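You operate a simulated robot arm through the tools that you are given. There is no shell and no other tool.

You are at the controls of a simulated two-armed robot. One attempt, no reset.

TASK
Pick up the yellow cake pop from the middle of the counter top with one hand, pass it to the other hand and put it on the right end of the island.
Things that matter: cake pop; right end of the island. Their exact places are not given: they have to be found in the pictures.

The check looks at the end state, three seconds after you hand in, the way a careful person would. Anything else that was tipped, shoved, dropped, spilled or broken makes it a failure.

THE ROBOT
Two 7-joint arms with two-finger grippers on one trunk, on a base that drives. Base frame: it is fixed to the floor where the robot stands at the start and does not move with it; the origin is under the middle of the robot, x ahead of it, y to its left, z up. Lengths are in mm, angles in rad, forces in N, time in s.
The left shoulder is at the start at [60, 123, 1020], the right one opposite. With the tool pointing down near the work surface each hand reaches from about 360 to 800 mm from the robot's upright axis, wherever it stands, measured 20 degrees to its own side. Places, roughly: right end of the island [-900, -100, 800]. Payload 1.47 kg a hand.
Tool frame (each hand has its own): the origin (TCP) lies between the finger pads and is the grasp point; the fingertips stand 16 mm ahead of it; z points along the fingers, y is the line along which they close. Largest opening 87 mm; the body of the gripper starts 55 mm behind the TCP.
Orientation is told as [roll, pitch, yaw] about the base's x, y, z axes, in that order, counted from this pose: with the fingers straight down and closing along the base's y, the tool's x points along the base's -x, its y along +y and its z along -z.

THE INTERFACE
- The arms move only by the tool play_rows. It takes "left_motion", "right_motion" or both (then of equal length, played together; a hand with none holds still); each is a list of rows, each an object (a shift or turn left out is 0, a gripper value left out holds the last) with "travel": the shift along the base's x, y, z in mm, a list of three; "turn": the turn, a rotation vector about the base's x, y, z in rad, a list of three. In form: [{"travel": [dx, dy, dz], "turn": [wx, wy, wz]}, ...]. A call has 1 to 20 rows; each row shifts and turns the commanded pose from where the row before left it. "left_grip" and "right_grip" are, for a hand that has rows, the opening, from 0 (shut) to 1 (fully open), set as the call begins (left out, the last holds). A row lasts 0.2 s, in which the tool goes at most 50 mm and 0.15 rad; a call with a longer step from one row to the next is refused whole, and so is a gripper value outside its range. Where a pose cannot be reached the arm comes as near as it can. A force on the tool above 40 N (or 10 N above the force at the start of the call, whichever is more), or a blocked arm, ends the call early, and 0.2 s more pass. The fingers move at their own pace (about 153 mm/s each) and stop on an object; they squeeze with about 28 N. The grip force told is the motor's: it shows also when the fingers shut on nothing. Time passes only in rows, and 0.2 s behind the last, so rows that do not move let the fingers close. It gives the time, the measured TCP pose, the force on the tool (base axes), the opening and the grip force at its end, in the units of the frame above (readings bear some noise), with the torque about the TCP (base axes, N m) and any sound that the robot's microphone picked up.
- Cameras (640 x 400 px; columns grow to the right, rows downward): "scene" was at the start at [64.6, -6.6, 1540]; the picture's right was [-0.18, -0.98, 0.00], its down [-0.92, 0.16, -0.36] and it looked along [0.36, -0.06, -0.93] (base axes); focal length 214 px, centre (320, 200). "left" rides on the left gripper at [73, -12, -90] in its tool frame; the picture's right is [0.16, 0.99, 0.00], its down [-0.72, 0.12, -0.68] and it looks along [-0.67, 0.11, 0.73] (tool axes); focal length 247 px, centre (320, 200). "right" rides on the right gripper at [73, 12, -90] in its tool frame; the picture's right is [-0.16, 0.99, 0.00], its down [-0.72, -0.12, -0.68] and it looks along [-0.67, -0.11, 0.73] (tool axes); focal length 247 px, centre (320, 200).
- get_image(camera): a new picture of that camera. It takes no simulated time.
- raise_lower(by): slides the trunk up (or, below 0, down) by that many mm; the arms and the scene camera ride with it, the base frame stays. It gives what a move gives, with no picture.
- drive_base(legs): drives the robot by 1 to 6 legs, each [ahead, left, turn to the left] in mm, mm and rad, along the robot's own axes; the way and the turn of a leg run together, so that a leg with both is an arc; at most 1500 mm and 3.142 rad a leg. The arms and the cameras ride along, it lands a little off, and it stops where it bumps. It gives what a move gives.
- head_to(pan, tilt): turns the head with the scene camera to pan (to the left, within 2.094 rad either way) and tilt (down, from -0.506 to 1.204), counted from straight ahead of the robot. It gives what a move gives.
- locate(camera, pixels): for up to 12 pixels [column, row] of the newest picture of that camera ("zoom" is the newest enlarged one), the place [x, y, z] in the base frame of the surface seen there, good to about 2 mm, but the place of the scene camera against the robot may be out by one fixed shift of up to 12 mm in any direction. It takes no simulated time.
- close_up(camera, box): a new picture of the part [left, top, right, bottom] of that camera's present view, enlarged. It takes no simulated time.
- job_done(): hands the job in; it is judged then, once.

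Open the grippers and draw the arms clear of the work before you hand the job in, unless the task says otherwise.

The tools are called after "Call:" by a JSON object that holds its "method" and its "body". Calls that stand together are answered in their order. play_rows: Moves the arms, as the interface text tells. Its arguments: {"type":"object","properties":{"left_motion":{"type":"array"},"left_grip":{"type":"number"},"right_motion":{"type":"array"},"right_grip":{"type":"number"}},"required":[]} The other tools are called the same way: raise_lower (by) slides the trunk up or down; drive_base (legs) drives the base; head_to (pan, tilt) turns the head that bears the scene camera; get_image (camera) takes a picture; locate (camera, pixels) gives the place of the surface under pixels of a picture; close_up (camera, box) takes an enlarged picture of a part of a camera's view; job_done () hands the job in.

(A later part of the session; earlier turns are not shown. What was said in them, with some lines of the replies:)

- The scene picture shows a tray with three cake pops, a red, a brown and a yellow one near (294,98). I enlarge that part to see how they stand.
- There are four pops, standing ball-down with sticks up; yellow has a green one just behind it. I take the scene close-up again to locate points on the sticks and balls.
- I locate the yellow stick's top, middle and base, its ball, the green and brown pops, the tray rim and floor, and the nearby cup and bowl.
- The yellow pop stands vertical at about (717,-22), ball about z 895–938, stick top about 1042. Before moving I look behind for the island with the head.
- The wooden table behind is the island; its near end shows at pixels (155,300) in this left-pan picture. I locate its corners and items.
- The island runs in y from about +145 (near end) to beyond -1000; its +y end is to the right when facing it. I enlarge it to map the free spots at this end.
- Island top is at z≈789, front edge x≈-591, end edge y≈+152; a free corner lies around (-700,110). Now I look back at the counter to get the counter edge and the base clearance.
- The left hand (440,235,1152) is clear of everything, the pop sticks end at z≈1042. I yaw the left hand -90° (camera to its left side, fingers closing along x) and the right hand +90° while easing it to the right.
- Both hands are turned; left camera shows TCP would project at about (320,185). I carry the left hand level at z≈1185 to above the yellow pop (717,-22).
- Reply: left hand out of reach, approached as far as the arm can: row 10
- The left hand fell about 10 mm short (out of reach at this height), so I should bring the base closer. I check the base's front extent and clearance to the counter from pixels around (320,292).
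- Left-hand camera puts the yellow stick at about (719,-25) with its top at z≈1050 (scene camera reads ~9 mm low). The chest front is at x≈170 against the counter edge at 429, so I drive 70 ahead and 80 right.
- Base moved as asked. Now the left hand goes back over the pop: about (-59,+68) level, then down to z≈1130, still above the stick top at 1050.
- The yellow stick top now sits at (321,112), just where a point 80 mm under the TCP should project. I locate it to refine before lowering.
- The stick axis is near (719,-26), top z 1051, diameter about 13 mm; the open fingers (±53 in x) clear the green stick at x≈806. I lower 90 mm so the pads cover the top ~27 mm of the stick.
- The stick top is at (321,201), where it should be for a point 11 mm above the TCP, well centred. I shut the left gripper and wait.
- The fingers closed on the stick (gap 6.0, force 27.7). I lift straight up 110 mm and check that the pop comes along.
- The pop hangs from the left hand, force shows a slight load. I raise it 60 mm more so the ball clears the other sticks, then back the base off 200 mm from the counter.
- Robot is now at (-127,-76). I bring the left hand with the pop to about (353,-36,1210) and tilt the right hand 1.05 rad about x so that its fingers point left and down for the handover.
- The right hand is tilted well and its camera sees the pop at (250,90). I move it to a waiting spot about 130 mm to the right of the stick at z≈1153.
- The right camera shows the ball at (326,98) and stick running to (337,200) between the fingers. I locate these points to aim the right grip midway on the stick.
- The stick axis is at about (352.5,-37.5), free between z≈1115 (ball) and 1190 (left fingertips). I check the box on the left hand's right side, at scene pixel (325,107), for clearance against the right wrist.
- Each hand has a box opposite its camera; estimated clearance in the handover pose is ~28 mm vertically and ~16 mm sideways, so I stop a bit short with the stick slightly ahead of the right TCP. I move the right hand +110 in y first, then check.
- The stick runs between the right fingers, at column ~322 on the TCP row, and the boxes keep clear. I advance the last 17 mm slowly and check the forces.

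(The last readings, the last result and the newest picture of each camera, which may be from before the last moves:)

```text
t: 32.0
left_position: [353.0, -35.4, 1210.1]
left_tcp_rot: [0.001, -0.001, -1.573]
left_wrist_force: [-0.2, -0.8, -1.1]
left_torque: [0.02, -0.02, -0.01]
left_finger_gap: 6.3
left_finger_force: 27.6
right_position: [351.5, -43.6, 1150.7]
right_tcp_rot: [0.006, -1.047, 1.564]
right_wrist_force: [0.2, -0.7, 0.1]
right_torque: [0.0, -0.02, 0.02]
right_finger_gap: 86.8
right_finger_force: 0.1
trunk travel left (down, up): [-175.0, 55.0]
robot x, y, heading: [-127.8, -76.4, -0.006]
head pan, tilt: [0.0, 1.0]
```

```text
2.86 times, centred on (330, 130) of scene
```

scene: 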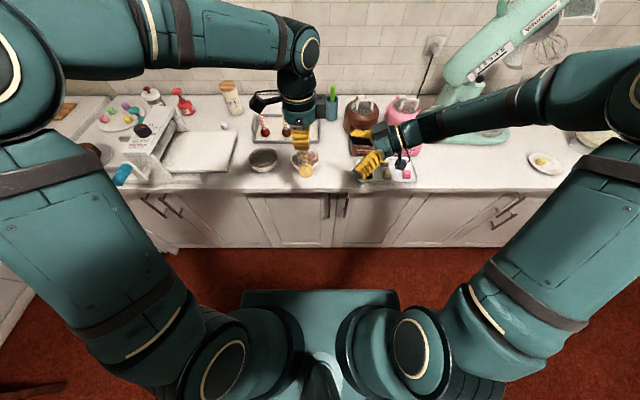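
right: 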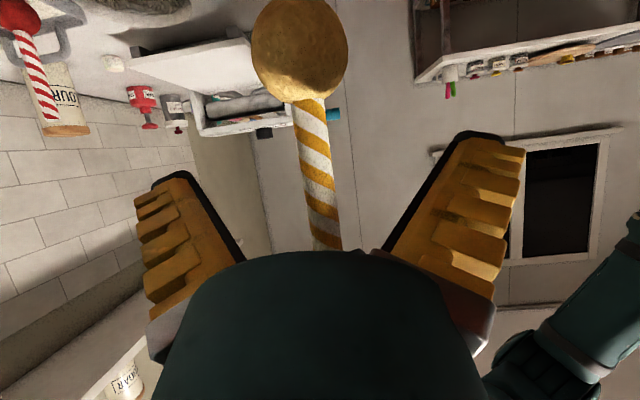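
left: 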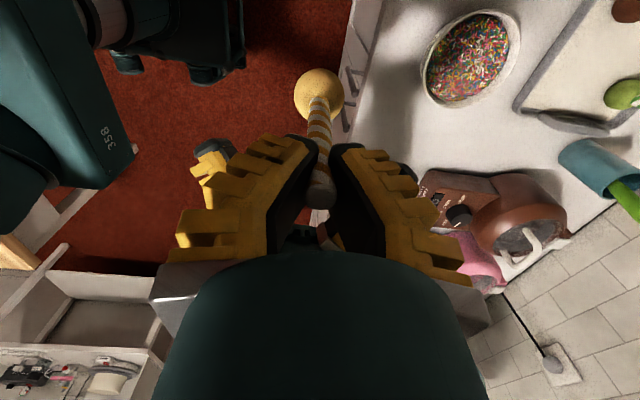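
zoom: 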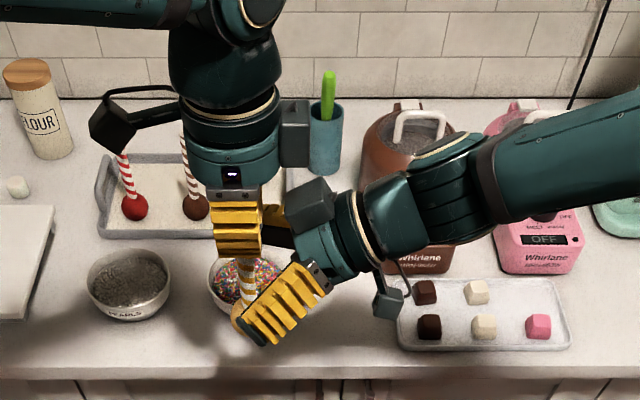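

The stick spans about columns 305–337 at the TCP row, centred, with no contact forces. I close the right gripper on it.

Call:
{"method": "play_rows", "body": {"right_motion": [{"travel": [0, 0, 0]}, {"travel": [0, 0, 0]}, {"travel": [0, 0, 0]}, {"travel": [0, 0, 0]}], "right_grip": 0.0}}

Call:
{"method": "get_image", "body": {"camera": "right"}}

Call:
{"method": "get_image", "body": {"camera": "left"}}

```text
t: 33.0
left_position: [353.4, -35.1, 1208.8]
left_tcp_rot: [-0.003, 0.0, -1.572]
left_wrist_force: [-3.3, 3.6, -3.0]
left_torque: [0.18, 0.1, 0.03]
left_finger_gap: 5.8
left_finger_force: 28.0
right_position: [351.7, -41.7, 1150.6]
right_tcp_rot: [0.006, -1.049, 1.565]
right_wrist_force: [4.5, -3.2, 1.9]
right_torque: [0.14, 0.12, -0.07]
right_finger_gap: 6.6
right_finger_force: 27.9
trunk travel left (down, up): [-175.0, 55.0]
robot x, y, heading: [-126.6, -75.5, -0.003]
head pan, tilt: [0.0, 1.0]
```

```text
taken
```

right: 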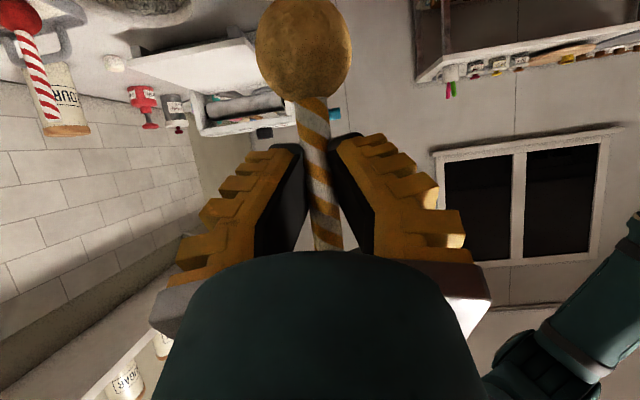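

```text
taken
```

left: 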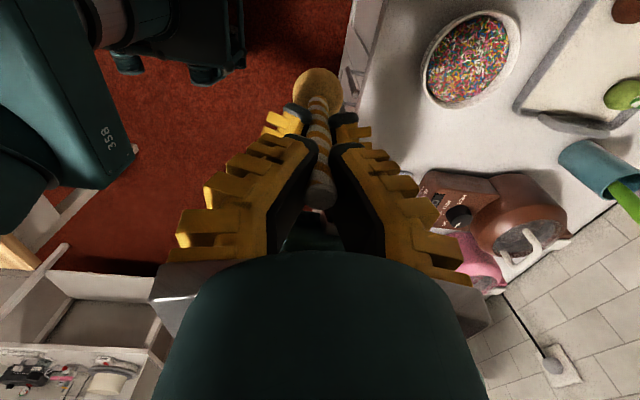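

Both hands hold the stick (right gap 6.6, force 27.9). I open the left gripper and let it settle.

Call:
{"method": "play_rows", "body": {"left_motion": [{"travel": [0, 0, 0]}, {"travel": [0, 0, 0]}, {"travel": [0, 0, 0]}], "left_grip": 0.7}}

Call:
{"method": "get_image", "body": {"camera": "left"}}

Call:
{"method": "get_image", "body": {"camera": "right"}}

```text
t: 33.8
left_position: [352.4, -37.0, 1209.7]
left_tcp_rot: [-0.001, -0.002, -1.573]
left_wrist_force: [0.2, 0.6, 0.7]
left_torque: [0.03, -0.05, 0.01]
left_finger_gap: 65.7
left_finger_force: 3.6
right_position: [351.9, -42.5, 1149.2]
right_tcp_rot: [0.005, -1.048, 1.564]
right_wrist_force: [-0.3, 0.4, 0.0]
right_torque: [-0.01, 0.0, -0.01]
right_finger_gap: 6.1
right_finger_force: 28.4
trunk travel left (down, up): [-175.0, 55.0]
robot x, y, heading: [-128.3, -75.7, -0.004]
head pan, tilt: [0.0, 1.0]
```

```text
taken
```

left: 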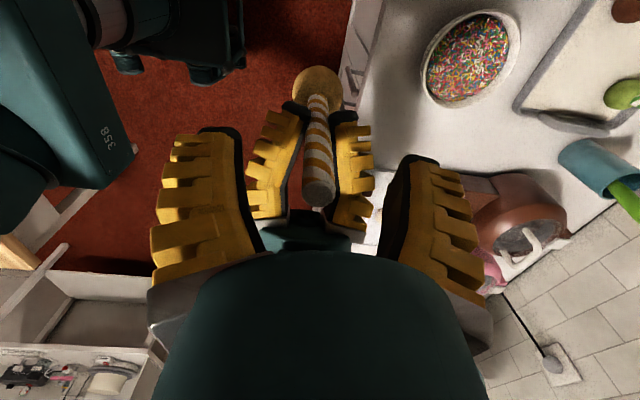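

```text
taken
```

right: 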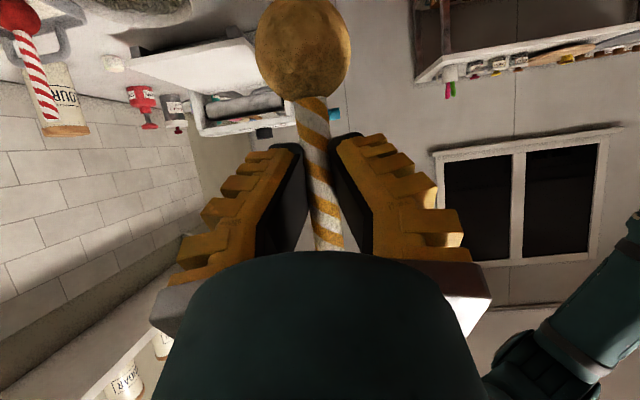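

The pop now hangs in the right hand alone, well held. I raise the left hand 120 mm clear of the stick and then take it out to the left.

Call:
{"method": "play_rows", "body": {"left_motion": [{"travel": [0, 0, 20]}, {"travel": [0, 0, 30]}, {"travel": [0, 0, 35]}, {"travel": [0, 0, 35]}, {"travel": [0, 30, 0]}, {"travel": [0, 35, 0]}, {"travel": [0, 35, 0]}, {"travel": [0, 35, 0]}, {"travel": [0, 35, 0]}, {"travel": [0, 30, 0]}, {"travel": [0, 0, 0]}]}}

Call:
{"method": "get_image", "body": {"camera": "scene"}}

Call:
{"method": "get_image", "body": {"camera": "left"}}

```text
t: 36.2
left_position: [351.2, 165.2, 1327.4]
left_tcp_rot: [0.001, 0.0, -1.575]
left_wrist_force: [0.8, -0.1, -0.3]
left_torque: [0.02, 0.0, -0.01]
left_finger_gap: 65.1
left_finger_force: 2.6
right_position: [351.5, -43.0, 1149.7]
right_tcp_rot: [0.005, -1.048, 1.563]
right_wrist_force: [-0.2, -0.3, -0.6]
right_torque: [0.02, 0.0, 0.05]
right_finger_gap: 5.8
right_finger_force: 28.2
trunk travel left (down, up): [-175.0, 55.0]
robot x, y, heading: [-125.4, -77.5, -0.005]
head pan, tilt: [0.0, 1.0]
```

```text
taken
```

scene: 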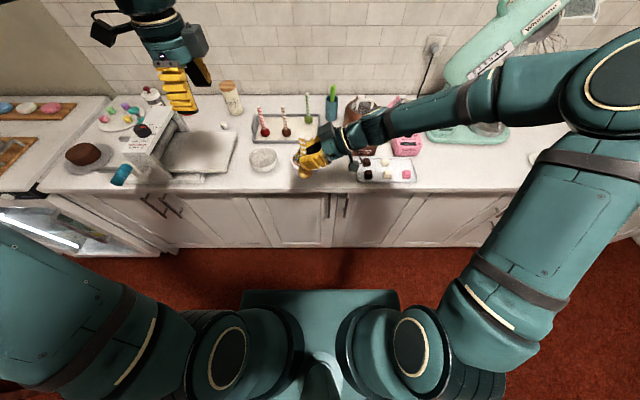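

```text
taken
```

left: 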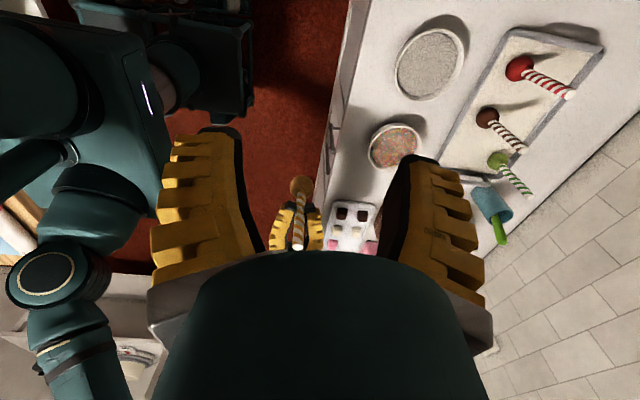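

The left hand is clear at (351,165,1327), and the right hand holds the pop firmly. All arm parts beyond the trunk are above z≈1070, so I turn the robot right by half a turn in place to face the island.

Call:
{"method": "drive_base", "body": {"legs": [[0, 0, -1.57], [0, 0, -1.57]]}}

Call:
{"method": "head_to", "body": {"pan": -0.25, "tilt": 0.85}}

Call:
{"method": "get_image", "body": {"camera": "scene"}}

Call:
{"method": "get_image", "body": {"camera": "right"}}

```text
t: 44.2
left_position: [-609.1, -316.3, 1327.1]
left_tcp_rot: [0.001, 0.001, 1.568]
left_wrist_force: [-0.3, -0.7, -0.6]
left_torque: [-0.03, 0.02, 0.02]
left_finger_gap: 65.7
left_finger_force: 2.9
right_position: [-608.0, -110.6, 1149.1]
right_tcp_rot: [0.005, -1.049, -1.582]
right_wrist_force: [1.1, -1.0, -0.5]
right_torque: [0.01, 0.0, 0.02]
right_finger_gap: 6.0
right_finger_force: 28.2
trunk travel left (down, up): [-175.0, 55.0]
robot x, y, heading: [-130.2, -80.5, 3.136]
head pan, tilt: [0.0, 1.0]
```

```text
t: 45.0
left_position: [-608.3, -317.2, 1327.3]
left_tcp_rot: [0.0, 0.0, 1.564]
left_wrist_force: [-0.2, 0.0, 0.5]
left_torque: [0.01, -0.03, -0.02]
left_finger_gap: 65.5
left_finger_force: 3.4
right_position: [-610.2, -111.3, 1149.7]
right_tcp_rot: [0.004, -1.048, -1.581]
right_wrist_force: [0.7, 0.0, 0.6]
right_torque: [-0.01, 0.02, 0.03]
right_finger_gap: 5.7
right_finger_force: 28.2
trunk travel left (down, up): [-175.0, 55.0]
robot x, y, heading: [-132.7, -77.9, 3.137]
head pan, tilt: [-0.25, 0.85]
```

```text
taken
```

scene: 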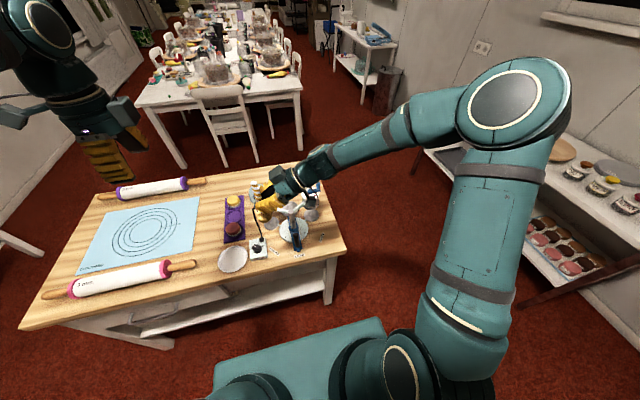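

```text
taken
```

right: 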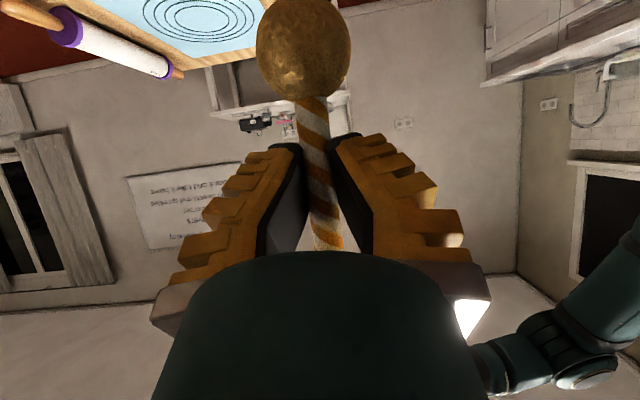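

The robot faces the island, pop still held. I enlarge the island's right end near pixels (220–350,180–290) to choose a free spot.

Call:
{"method": "close_up", "body": {"camera": "scene", "box": [200, 150, 360, 310]}}

```text
2.50 times, centred on (280, 230) of scene
```

zoom: 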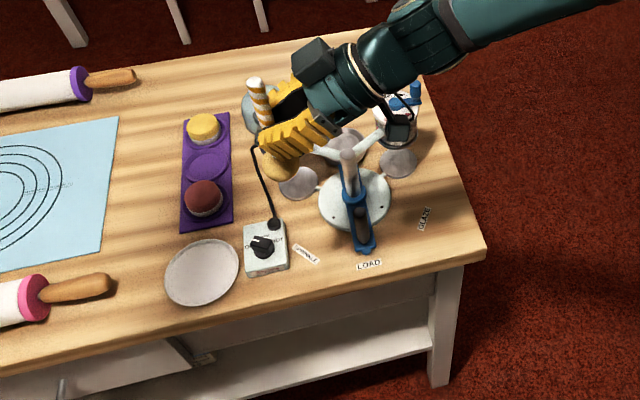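

Call:
{"method": "locate", "body": {"camera": "zoom", "pixels": [[487, 249], [424, 218], [450, 232], [445, 205], [440, 180], [420, 240], [369, 264], [363, 245], [398, 162], [470, 200], [385, 200], [405, 255]]}}

Call:
{"method": "get_image", "body": {"camera": "left"}}

```text
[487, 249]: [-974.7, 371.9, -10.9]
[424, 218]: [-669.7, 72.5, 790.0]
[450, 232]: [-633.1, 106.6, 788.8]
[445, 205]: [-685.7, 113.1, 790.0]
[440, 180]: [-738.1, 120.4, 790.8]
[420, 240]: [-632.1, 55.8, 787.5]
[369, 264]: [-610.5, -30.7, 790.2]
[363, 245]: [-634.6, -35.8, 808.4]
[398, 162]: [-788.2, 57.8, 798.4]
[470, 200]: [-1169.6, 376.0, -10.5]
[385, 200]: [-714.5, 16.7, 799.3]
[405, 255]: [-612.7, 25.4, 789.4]
```

```text
taken
```

left: 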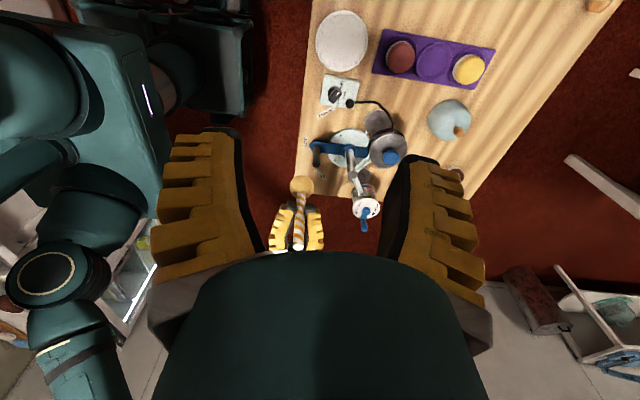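

Call:
{"method": "locate", "body": {"camera": "left", "pixels": [[315, 185], [325, 190], [310, 165], [340, 195], [310, 100], [315, 60], [400, 20], [302, 185], [300, 240], [420, 80], [330, 200], [345, 185]]}}

Call:
{"method": "close_up", "body": {"camera": "left", "box": [270, 90, 430, 250]}}

```text
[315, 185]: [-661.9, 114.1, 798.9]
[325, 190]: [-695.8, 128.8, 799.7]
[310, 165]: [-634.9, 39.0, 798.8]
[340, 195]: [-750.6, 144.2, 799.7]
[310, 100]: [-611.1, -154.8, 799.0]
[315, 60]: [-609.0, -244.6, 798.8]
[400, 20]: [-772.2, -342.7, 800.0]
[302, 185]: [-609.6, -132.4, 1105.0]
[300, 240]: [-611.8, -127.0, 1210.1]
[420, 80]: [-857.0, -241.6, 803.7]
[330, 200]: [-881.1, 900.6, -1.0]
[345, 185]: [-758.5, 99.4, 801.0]
```

```text
2.50 times, centred on (350, 170) of left
```

zoom: 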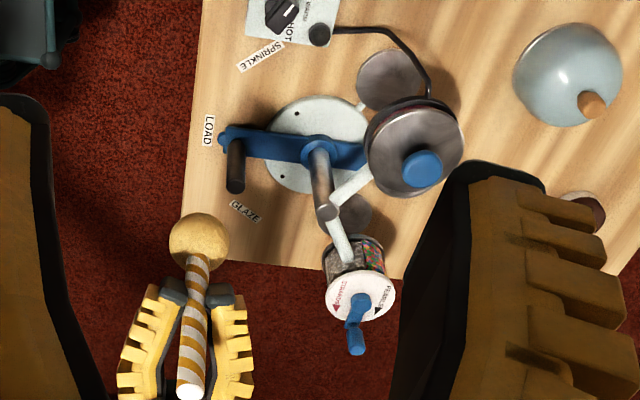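

Left camera gives the island top at z≈799 and a free corner near (-660..-700, 100..130). I now locate the held pop in this enlarged picture to get its bottom height and tilt.

Call:
{"method": "locate", "body": {"camera": "zoom", "pixels": [[190, 391], [192, 360], [194, 320], [196, 280], [198, 240], [180, 235], [218, 238], [199, 222], [245, 211], [207, 130], [350, 275], [260, 250]]}}

Call:
{"method": "locate", "body": {"camera": "right", "pixels": [[303, 45], [303, 10], [303, 80], [312, 105], [318, 150], [322, 190], [327, 230], [270, 45], [340, 45]]}}

```text
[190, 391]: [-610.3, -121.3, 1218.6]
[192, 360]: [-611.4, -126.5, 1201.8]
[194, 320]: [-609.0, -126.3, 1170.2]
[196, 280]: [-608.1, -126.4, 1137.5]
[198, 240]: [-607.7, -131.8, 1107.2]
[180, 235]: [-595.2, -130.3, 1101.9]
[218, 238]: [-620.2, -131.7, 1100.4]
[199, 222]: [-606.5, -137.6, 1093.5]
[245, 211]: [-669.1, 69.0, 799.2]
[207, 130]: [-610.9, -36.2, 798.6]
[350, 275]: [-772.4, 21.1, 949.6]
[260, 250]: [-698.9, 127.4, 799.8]
```

```text
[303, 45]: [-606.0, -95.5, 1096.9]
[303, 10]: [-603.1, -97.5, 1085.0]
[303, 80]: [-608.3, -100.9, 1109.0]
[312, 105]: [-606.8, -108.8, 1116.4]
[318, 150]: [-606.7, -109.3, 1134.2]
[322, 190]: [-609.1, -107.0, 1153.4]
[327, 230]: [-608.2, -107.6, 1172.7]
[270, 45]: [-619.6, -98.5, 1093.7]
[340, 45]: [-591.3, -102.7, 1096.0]
```

The pop is vertical; its axis is at about 6.5 mm beyond the right TCP and its bottom about 76–80 mm below it. I choose the free corner spot (-690,108) on the island (clear of the GLAZE label at (-669,70) and the drum at (-768,52)) and carry the pop level to above it.

Call:
{"method": "play_rows", "body": {"right_motion": [{"travel": [-6, 15, 0]}, {"travel": [-10, 28, 0]}, {"travel": [-11, 32, 0]}, {"travel": [-11, 32, 0]}, {"travel": [-11, 32, 0]}, {"travel": [-11, 32, 0]}, {"travel": [-11, 28, 0]}, {"travel": [-6, 17, 0]}, {"travel": [-4, 10, 0]}, {"travel": [0, 0, 0]}]}}

Call:
{"method": "get_image", "body": {"camera": "left"}}

Call:
{"method": "get_image", "body": {"camera": "right"}}

Call:
{"method": "get_image", "body": {"camera": "scene"}}

```text
t: 47.2
left_position: [-608.7, -317.6, 1326.6]
left_tcp_rot: [0.002, 0.0, 1.565]
left_wrist_force: [0.0, -1.1, 0.0]
left_torque: [-0.02, 0.0, -0.01]
left_finger_gap: 65.6
left_finger_force: 3.4
right_position: [-690.3, 116.6, 1148.5]
right_tcp_rot: [0.005, -1.049, -1.581]
right_wrist_force: [-0.4, -0.9, -0.8]
right_torque: [0.01, -0.02, 0.03]
right_finger_gap: 5.9
right_finger_force: 28.0
trunk travel left (down, up): [-175.0, 55.0]
robot x, y, heading: [-125.2, -78.9, 3.132]
head pan, tilt: [-0.25, 0.85]
```

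```text
taken
```

left: 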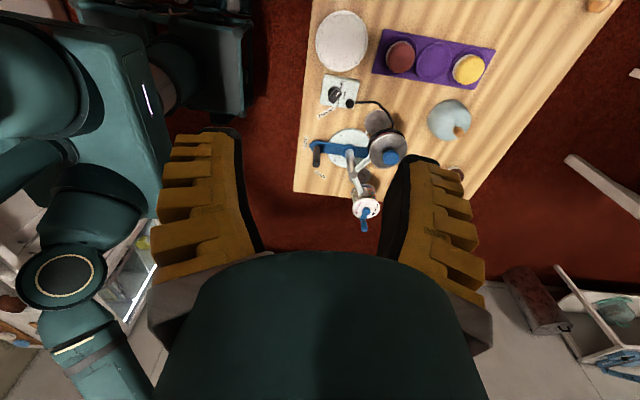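

```text
taken
```

right: 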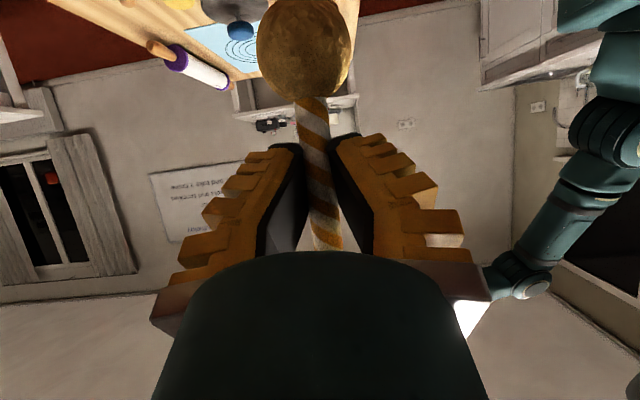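

```text
taken
```

scene: 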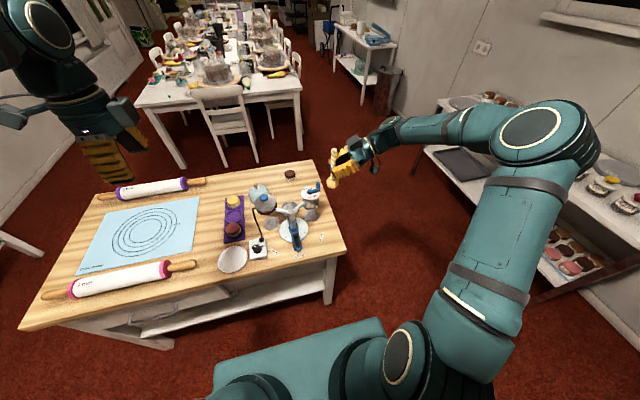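

The pop is over the target with the hand beyond the island's end. Before lowering, I check the right elbow's clearance from the side shelf at pixels (480,108) and (600,185).

Call:
{"method": "locate", "body": {"camera": "scene", "pixels": [[545, 130], [590, 120], [445, 105], [600, 183], [420, 150], [525, 285], [575, 165], [333, 180], [338, 250], [310, 192]]}}

```text
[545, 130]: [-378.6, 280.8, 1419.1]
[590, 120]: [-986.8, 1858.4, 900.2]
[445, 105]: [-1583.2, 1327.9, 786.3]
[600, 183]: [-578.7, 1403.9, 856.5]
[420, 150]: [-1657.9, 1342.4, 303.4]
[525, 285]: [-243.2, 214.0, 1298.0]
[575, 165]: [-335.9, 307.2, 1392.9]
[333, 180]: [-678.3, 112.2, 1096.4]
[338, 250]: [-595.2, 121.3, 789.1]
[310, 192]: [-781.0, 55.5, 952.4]
```

The shelf is over a metre away, the elbow at (-378,281,1419) has free room. I lower the right hand 220 mm straight down.

Call:
{"method": "play_rows", "body": {"right_motion": [{"travel": [0, 0, -15]}, {"travel": [0, 0, -25]}, {"travel": [0, 0, -30]}, {"travel": [0, 0, -30]}, {"travel": [0, 0, -30]}, {"travel": [0, 0, -30]}, {"travel": [0, 0, -30]}, {"travel": [0, 0, -20]}, {"travel": [0, 0, -10]}, {"travel": [0, 0, 0]}]}}

Call:
{"method": "get_image", "body": {"camera": "left"}}

Call:
{"method": "get_image", "body": {"camera": "right"}}

Call:
{"method": "close_up", "body": {"camera": "scene", "box": [250, 130, 410, 290]}}

```text
t: 49.4
left_position: [-609.5, -317.4, 1327.5]
left_tcp_rot: [0.0, 0.0, 1.566]
left_wrist_force: [0.5, 0.7, -0.2]
left_torque: [0.0, 0.0, 0.02]
left_finger_gap: 65.6
left_finger_force: 3.0
right_position: [-690.6, 116.9, 929.5]
right_tcp_rot: [0.005, -1.05, -1.579]
right_wrist_force: [-0.5, -0.9, -0.5]
right_torque: [0.01, 0.02, -0.02]
right_finger_gap: 6.2
right_finger_force: 27.8
trunk travel left (down, up): [-175.0, 55.0]
robot x, y, heading: [-127.2, -78.7, 3.131]
head pan, tilt: [-0.25, 0.85]
```

```text
taken
```

left: 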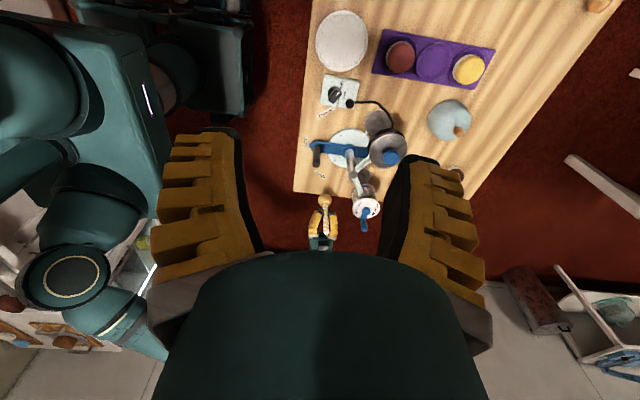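

```text
taken
```

right: 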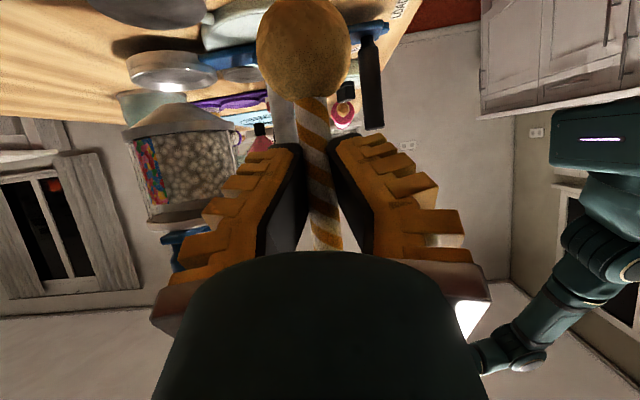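

```text
2.50 times, centred on (330, 210) of scene
```

zoom: 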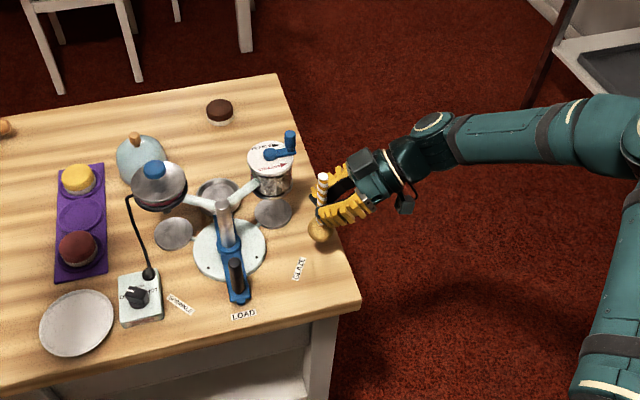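

The pop is about 50 mm above the table, with the drum to its far side. I locate the drum's near surface and the ball to confirm clearances before the last descent.

Call:
{"method": "locate", "body": {"camera": "right", "pixels": [[190, 165], [230, 150], [235, 180], [303, 45], [303, 15], [180, 215], [250, 90], [200, 60], [318, 150], [322, 190]]}}

Call:
{"method": "locate", "body": {"camera": "zoom", "pixels": [[323, 178], [320, 228], [285, 175], [270, 155], [299, 268], [320, 250], [348, 240], [345, 260], [275, 212]]}}

```text
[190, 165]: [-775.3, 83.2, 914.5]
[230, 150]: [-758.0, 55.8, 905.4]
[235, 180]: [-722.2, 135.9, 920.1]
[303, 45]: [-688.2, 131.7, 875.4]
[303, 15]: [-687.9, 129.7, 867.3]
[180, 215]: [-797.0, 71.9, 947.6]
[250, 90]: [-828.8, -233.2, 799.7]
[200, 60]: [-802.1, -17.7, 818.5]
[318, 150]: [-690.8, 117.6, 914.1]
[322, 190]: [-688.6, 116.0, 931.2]
```

```text
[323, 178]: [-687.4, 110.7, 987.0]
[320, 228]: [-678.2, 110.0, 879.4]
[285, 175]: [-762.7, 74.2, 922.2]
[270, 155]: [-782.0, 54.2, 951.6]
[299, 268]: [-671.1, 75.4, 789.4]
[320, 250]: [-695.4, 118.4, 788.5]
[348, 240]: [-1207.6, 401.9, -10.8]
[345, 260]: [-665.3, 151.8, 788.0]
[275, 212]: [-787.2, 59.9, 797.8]
```

The drum's near side is at about (-758,70), over 50 mm away, and the ball centre is at about (-689,110). I lower 35 mm while shifting 5 mm inward.

Call:
{"method": "play_rows", "body": {"right_motion": [{"travel": [0, -2, -10]}, {"travel": [0, -2, -10]}, {"travel": [0, -1, -10]}, {"travel": [0, 0, -5]}, {"travel": [0, 0, 0]}]}}

Call:
{"method": "get_image", "body": {"camera": "right"}}

Call:
{"method": "close_up", "body": {"camera": "scene", "box": [290, 150, 390, 250]}}

```text
t: 50.6
left_position: [-608.1, -317.6, 1328.1]
left_tcp_rot: [-0.001, 0.0, 1.564]
left_wrist_force: [0.3, 0.2, 0.2]
left_torque: [0.0, -0.01, -0.01]
left_finger_gap: 65.4
left_finger_force: 3.4
right_position: [-689.1, 111.8, 895.4]
right_tcp_rot: [0.004, -1.048, -1.58]
right_wrist_force: [-0.9, -0.1, -0.1]
right_torque: [-0.03, -0.01, -0.01]
right_finger_gap: 5.9
right_finger_force: 27.9
trunk travel left (down, up): [-175.0, 55.0]
robot x, y, heading: [-128.5, -78.3, 3.138]
head pan, tilt: [-0.25, 0.85]
```

```text
taken
```

right: 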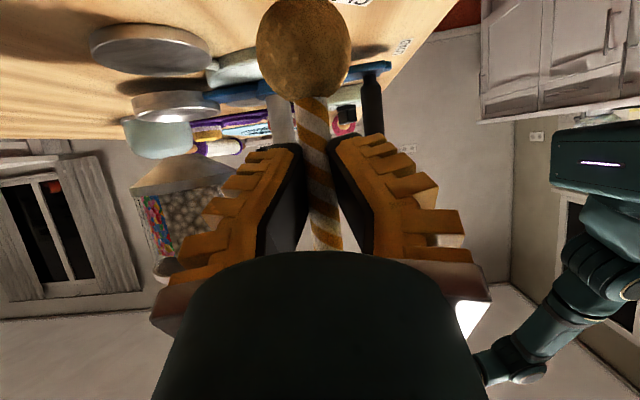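

```text
4.00 times, centred on (340, 200) of scene
```

zoom: 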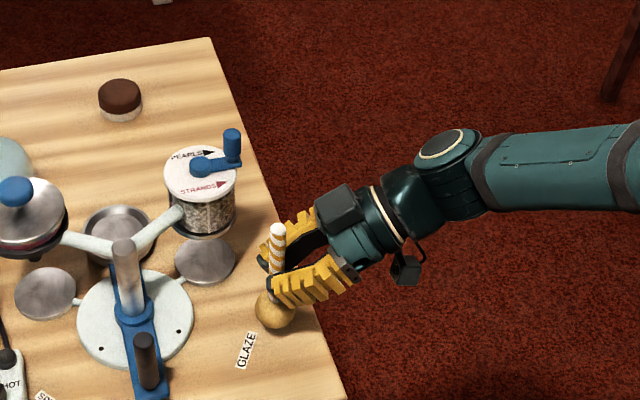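

About 16–20 mm remain above the table. I lower 13 mm in small steps and read the force.

Call:
{"method": "play_rows", "body": {"right_motion": [{"travel": [0, 0, -4]}, {"travel": [0, 0, -3]}, {"travel": [0, 0, -3]}, {"travel": [0, 0, -3]}, {"travel": [0, 0, 0]}]}}

Call:
{"method": "get_image", "body": {"camera": "right"}}

```text
t: 51.8
left_position: [-609.7, -317.8, 1327.1]
left_tcp_rot: [0.0, 0.0, 1.566]
left_wrist_force: [-0.2, -0.7, 0.7]
left_torque: [0.02, 0.01, 0.03]
left_finger_gap: 65.7
left_finger_force: 3.3
right_position: [-688.8, 112.3, 882.3]
right_tcp_rot: [0.005, -1.049, -1.583]
right_wrist_force: [0.8, -1.1, 0.0]
right_torque: [0.01, 0.02, -0.02]
right_finger_gap: 6.0
right_finger_force: 28.1
trunk travel left (down, up): [-175.0, 55.0]
robot x, y, heading: [-127.4, -75.8, 3.134]
head pan, tilt: [-0.25, 0.85]
```

```text
taken
```

right: 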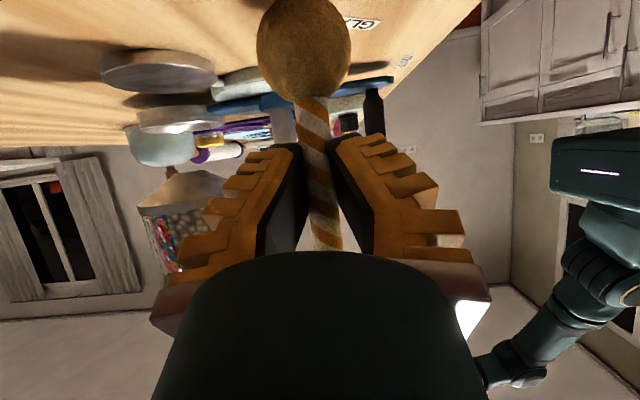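

No contact yet at z 882. I go down another 3 mm in 1 mm steps and read the force.

Call:
{"method": "play_rows", "body": {"right_motion": [{"travel": [0, 0, -1]}, {"travel": [0, 0, -1]}, {"travel": [0, 0, -1]}, {"travel": [0, 0, 0]}]}}

```text
t: 52.8
left_position: [-608.7, -317.1, 1328.0]
left_tcp_rot: [0.0, 0.0, 1.567]
left_wrist_force: [-1.0, -0.3, -0.6]
left_torque: [0.02, -0.01, 0.01]
left_finger_gap: 65.5
left_finger_force: 3.1
right_position: [-689.4, 111.4, 877.8]
right_tcp_rot: [0.006, -1.048, -1.581]
right_wrist_force: [0.1, -0.6, 0.4]
right_torque: [0.0, -0.01, -0.02]
right_finger_gap: 6.2
right_finger_force: 27.8
trunk travel left (down, up): [-175.0, 55.0]
robot x, y, heading: [-128.8, -73.0, 3.13]
head pan, tilt: [-0.25, 0.85]
```

Still no load. I go on 3 mm more in 1 mm steps.

Call:
{"method": "play_rows", "body": {"right_motion": [{"travel": [0, 0, -1]}, {"travel": [0, 0, -1]}, {"travel": [0, 0, -1]}, {"travel": [0, 0, 0]}]}}

Call:
{"method": "get_image", "body": {"camera": "right"}}

```text
t: 53.8
left_position: [-609.7, -316.6, 1327.8]
left_tcp_rot: [0.001, 0.0, 1.565]
left_wrist_force: [0.2, 0.9, -0.3]
left_torque: [-0.01, 0.02, 0.01]
left_finger_gap: 65.5
left_finger_force: 3.3
right_position: [-690.1, 112.2, 875.2]
right_tcp_rot: [0.003, -1.049, -1.58]
right_wrist_force: [0.5, 1.3, 4.1]
right_torque: [0.05, 0.01, -0.02]
right_finger_gap: 6.0
right_finger_force: 27.7
trunk travel left (down, up): [-175.0, 55.0]
robot x, y, heading: [-125.3, -75.1, 3.134]
head pan, tilt: [-0.25, 0.85]
```

```text
taken
```

right: 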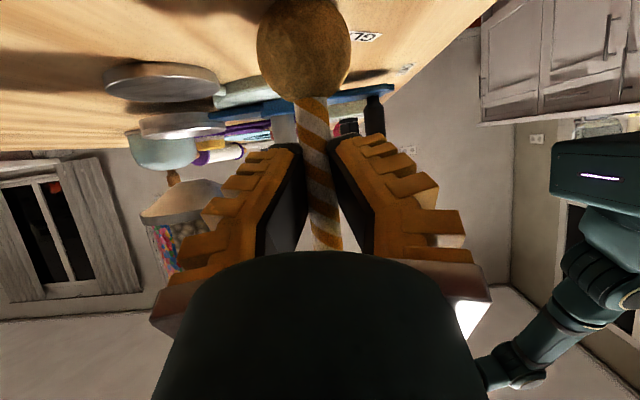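

A vertical force of 4 N shows the pop's bottom is on the table (TCP 875, as reckoned). I open the right gripper partway to let it stand.

Call:
{"method": "play_rows", "body": {"right_motion": [{"travel": [0, 0, 0]}, {"travel": [0, 0, 0]}, {"travel": [0, 0, 0]}, {"travel": [0, 0, 0]}], "right_grip": 0.45}}

Call:
{"method": "get_image", "body": {"camera": "right"}}

Call:
{"method": "close_up", "body": {"camera": "scene", "box": [290, 150, 390, 250]}}

```text
t: 54.8
left_position: [-609.2, -317.4, 1327.5]
left_tcp_rot: [0.001, -0.002, 1.566]
left_wrist_force: [-0.4, 0.5, 0.5]
left_torque: [0.01, 0.0, 0.02]
left_finger_gap: 65.5
left_finger_force: 3.4
right_position: [-689.1, 111.3, 875.7]
right_tcp_rot: [0.005, -1.048, -1.58]
right_wrist_force: [0.0, -0.1, -0.2]
right_torque: [0.03, -0.02, -0.03]
right_finger_gap: 44.9
right_finger_force: 4.2
trunk travel left (down, up): [-175.0, 55.0]
robot x, y, heading: [-129.1, -77.2, 3.13]
head pan, tilt: [-0.25, 0.85]
```

```text
taken
```

right: 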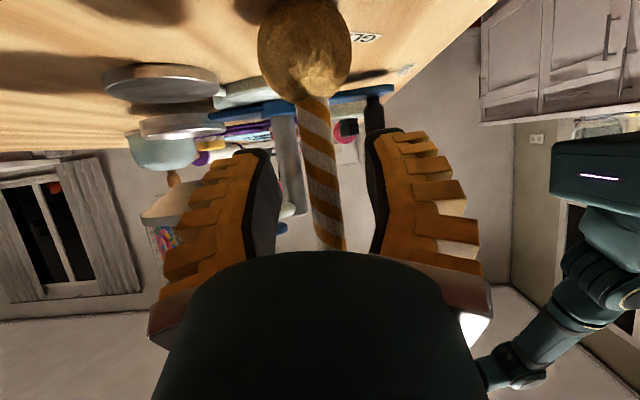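

```text
4.00 times, centred on (340, 200) of scene
```

zoom: 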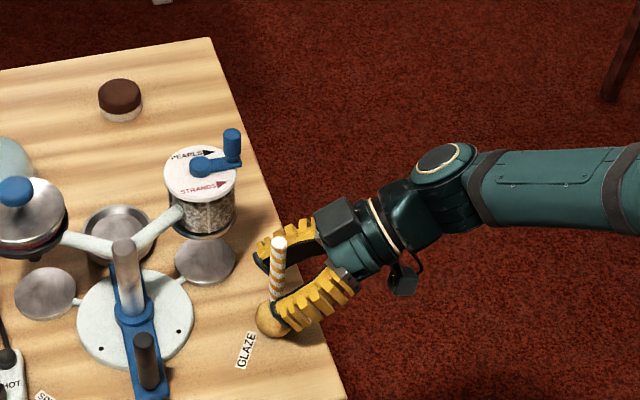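

The pop seems to stand free between the open fingers. I wait another 0.6 s and look again to see whether it moves.

Call:
{"method": "play_rows", "body": {"right_motion": [{"travel": [0, 0, 0]}, {"travel": [0, 0, 0]}, {"travel": [0, 0, 0]}]}}

Call:
{"method": "get_image", "body": {"camera": "right"}}

Call:
{"method": "locate", "body": {"camera": "right", "pixels": [[303, 45], [312, 110], [318, 140], [322, 170], [327, 200], [331, 235]]}}

```text
t: 55.6
left_position: [-608.9, -318.6, 1327.5]
left_tcp_rot: [0.0, -0.001, 1.564]
left_wrist_force: [-0.7, 0.0, -0.2]
left_torque: [0.02, 0.02, -0.02]
left_finger_gap: 65.4
left_finger_force: 3.0
right_position: [-690.7, 111.5, 875.7]
right_tcp_rot: [0.004, -1.049, -1.581]
right_wrist_force: [0.1, -0.2, 0.8]
right_torque: [0.02, 0.01, 0.0]
right_finger_gap: 45.0
right_finger_force: 3.3
trunk travel left (down, up): [-175.0, 55.0]
robot x, y, heading: [-128.1, -78.0, 3.139]
head pan, tilt: [-0.25, 0.85]
```

```text
taken
```

right: 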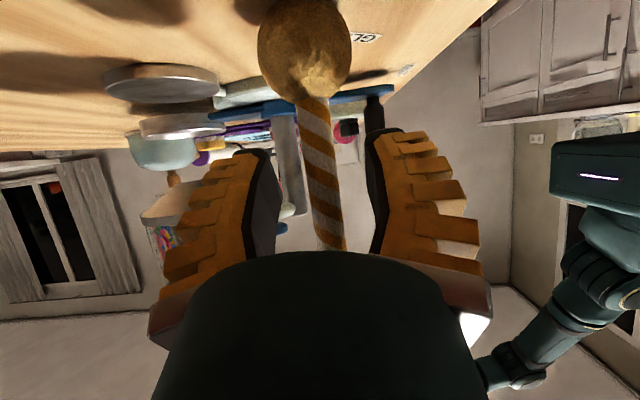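

```text
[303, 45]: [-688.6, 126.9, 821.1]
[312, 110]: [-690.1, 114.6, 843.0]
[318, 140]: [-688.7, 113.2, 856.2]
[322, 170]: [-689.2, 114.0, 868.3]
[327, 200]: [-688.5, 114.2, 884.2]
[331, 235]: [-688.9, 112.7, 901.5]
```

The pop stands still and vertical at (-689,~107), with z steady. I withdraw the right hand back along its own tool axis, out over the island's end.

Call:
{"method": "play_rows", "body": {"right_motion": [{"travel": [0, 6, 2]}, {"travel": [0, 10, 5]}, {"travel": [0, 14, 8]}, {"travel": [0, 17, 10]}, {"travel": [0, 21, 12]}, {"travel": [0, 26, 15]}, {"travel": [0, 26, 15]}, {"travel": [0, 10, 30]}, {"travel": [0, 0, 40]}, {"travel": [0, 0, 40]}, {"travel": [0, 0, 0]}]}}

Call:
{"method": "get_image", "body": {"camera": "right"}}

Call:
{"method": "get_image", "body": {"camera": "scene"}}

Call:
{"method": "close_up", "body": {"camera": "scene", "box": [250, 150, 390, 290]}}

```text
t: 58.0
left_position: [-609.5, -317.1, 1327.3]
left_tcp_rot: [0.0, -0.001, 1.563]
left_wrist_force: [-1.0, 0.4, -0.6]
left_torque: [0.0, -0.02, 0.0]
left_finger_gap: 65.4
left_finger_force: 2.8
right_position: [-691.7, 238.9, 1053.9]
right_tcp_rot: [0.008, -1.051, -1.583]
right_wrist_force: [1.0, 0.2, 0.2]
right_torque: [0.0, -0.02, -0.01]
right_finger_gap: 45.0
right_finger_force: 4.4
trunk travel left (down, up): [-175.0, 55.0]
robot x, y, heading: [-129.3, -78.7, 3.132]
head pan, tilt: [-0.25, 0.85]
```

```text
taken
```

right: 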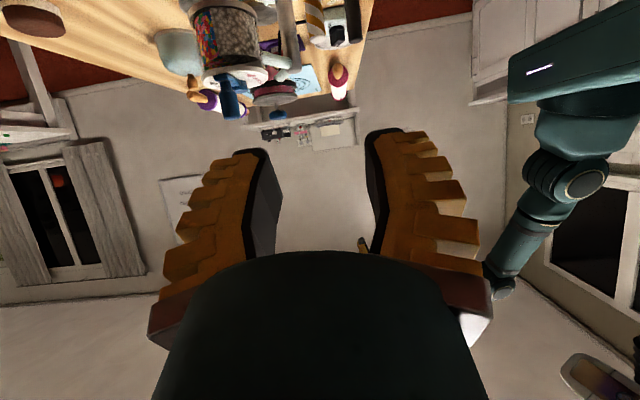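

```text
taken
```

scene: 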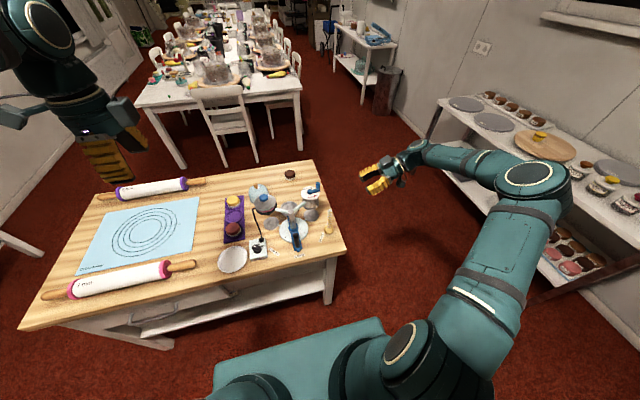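

```text
2.86 times, centred on (320, 220) of scene
```

zoom: 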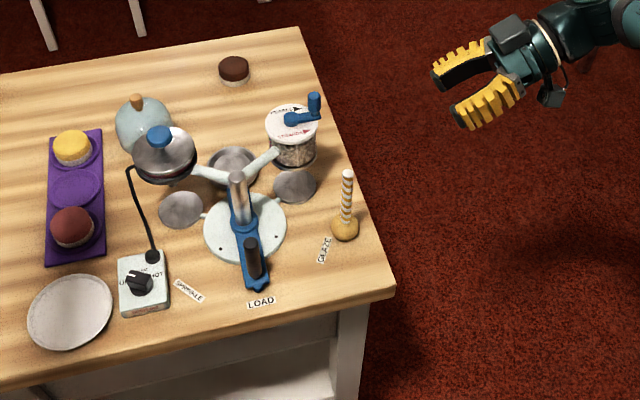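

The pop stands upright at (345,225) of the enlarged view, nothing else has moved. I open both grippers fully and draw both arms up and back from the island.

Call:
{"method": "play_rows", "body": {"left_motion": [{"travel": [20, 0, 0]}, {"travel": [20, 0, 0]}, {"travel": [20, 0, 0]}, {"travel": [20, 0, 0]}, {"travel": [20, 0, 0]}, {"travel": [0, 0, 0]}, {"travel": [0, 0, 0]}], "right_motion": [{"travel": [20, 5, 20]}, {"travel": [25, 5, 20]}, {"travel": [25, 5, 20]}, {"travel": [25, 5, 20]}, {"travel": [25, 5, 10]}, {"travel": [0, 0, 0]}, {"travel": [0, 0, 0]}], "left_grip": 1.0, "right_grip": 1.0}}

Call:
{"method": "close_up", "body": {"camera": "scene", "box": [250, 150, 390, 290]}}

Call:
{"method": "get_image", "body": {"camera": "left"}}

```text
t: 59.6
left_position: [-508.1, -317.6, 1327.5]
left_tcp_rot: [0.001, -0.001, 1.567]
left_wrist_force: [0.6, 0.0, -0.1]
left_torque: [0.06, 0.0, -0.04]
left_finger_gap: 86.9
left_finger_force: 0.1
right_position: [-569.3, 267.3, 1142.4]
right_tcp_rot: [0.002, -1.05, -1.581]
right_wrist_force: [0.4, -0.2, 0.8]
right_torque: [0.04, 0.02, -0.03]
right_finger_gap: 86.9
right_finger_force: 0.2
trunk travel left (down, up): [-175.0, 55.0]
robot x, y, heading: [-132.9, -77.4, 3.136]
head pan, tilt: [-0.25, 0.85]
```

```text
2.86 times, centred on (320, 220) of scene
```

zoom: 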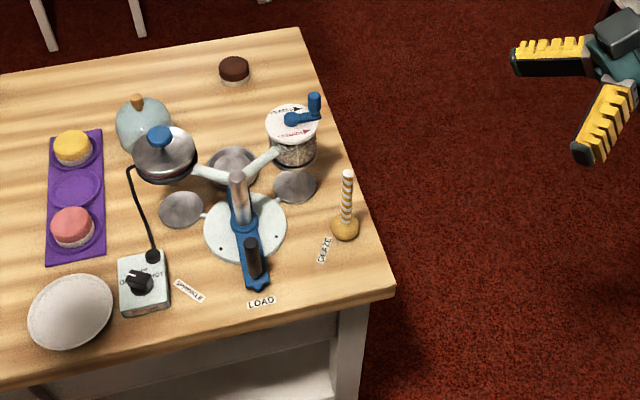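

```text
taken
```

left: 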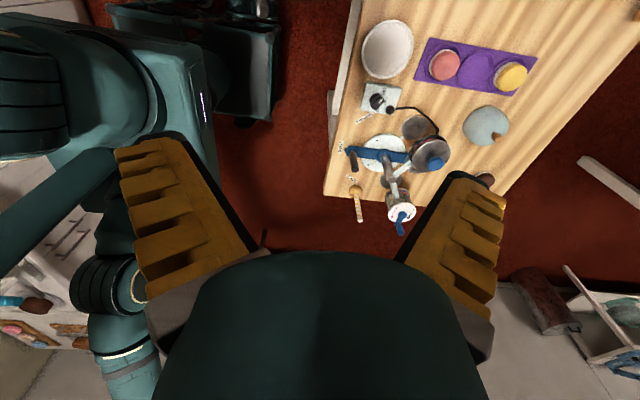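

The pop stands steady at the right end of the island, and the last counter view, taken before the turn, showed the other pops and bowls undisturbed. Both grippers are open and drawn clear, so I hand the job in.

Call:
{"method": "job_done", "body": {}}

```text
The job is handed in.
```

The yellow cake pop is standing upright at the right end of the island, near the front corner, and I have handed the job in.

- **Pick and pass:** The left hand lifted the pop off the tray by the top of its stick. The right hand took the stick just below that grip in front of the robot, and the left hand then let go.
- **Placing:** The right hand set it down at about (-689, 107) on the island top. It still stood upright there about four seconds after release, about 40 mm in from the island's end. That spot is clear of the GLAZE label and the sprinkle drum.
- **Everything else:** My last pictures showed nothing tipped or moved on the island. The counter also looked undisturbed, but I last viewed it before turning the robot around.

Both grippers are open and both arms are drawn back from the island.
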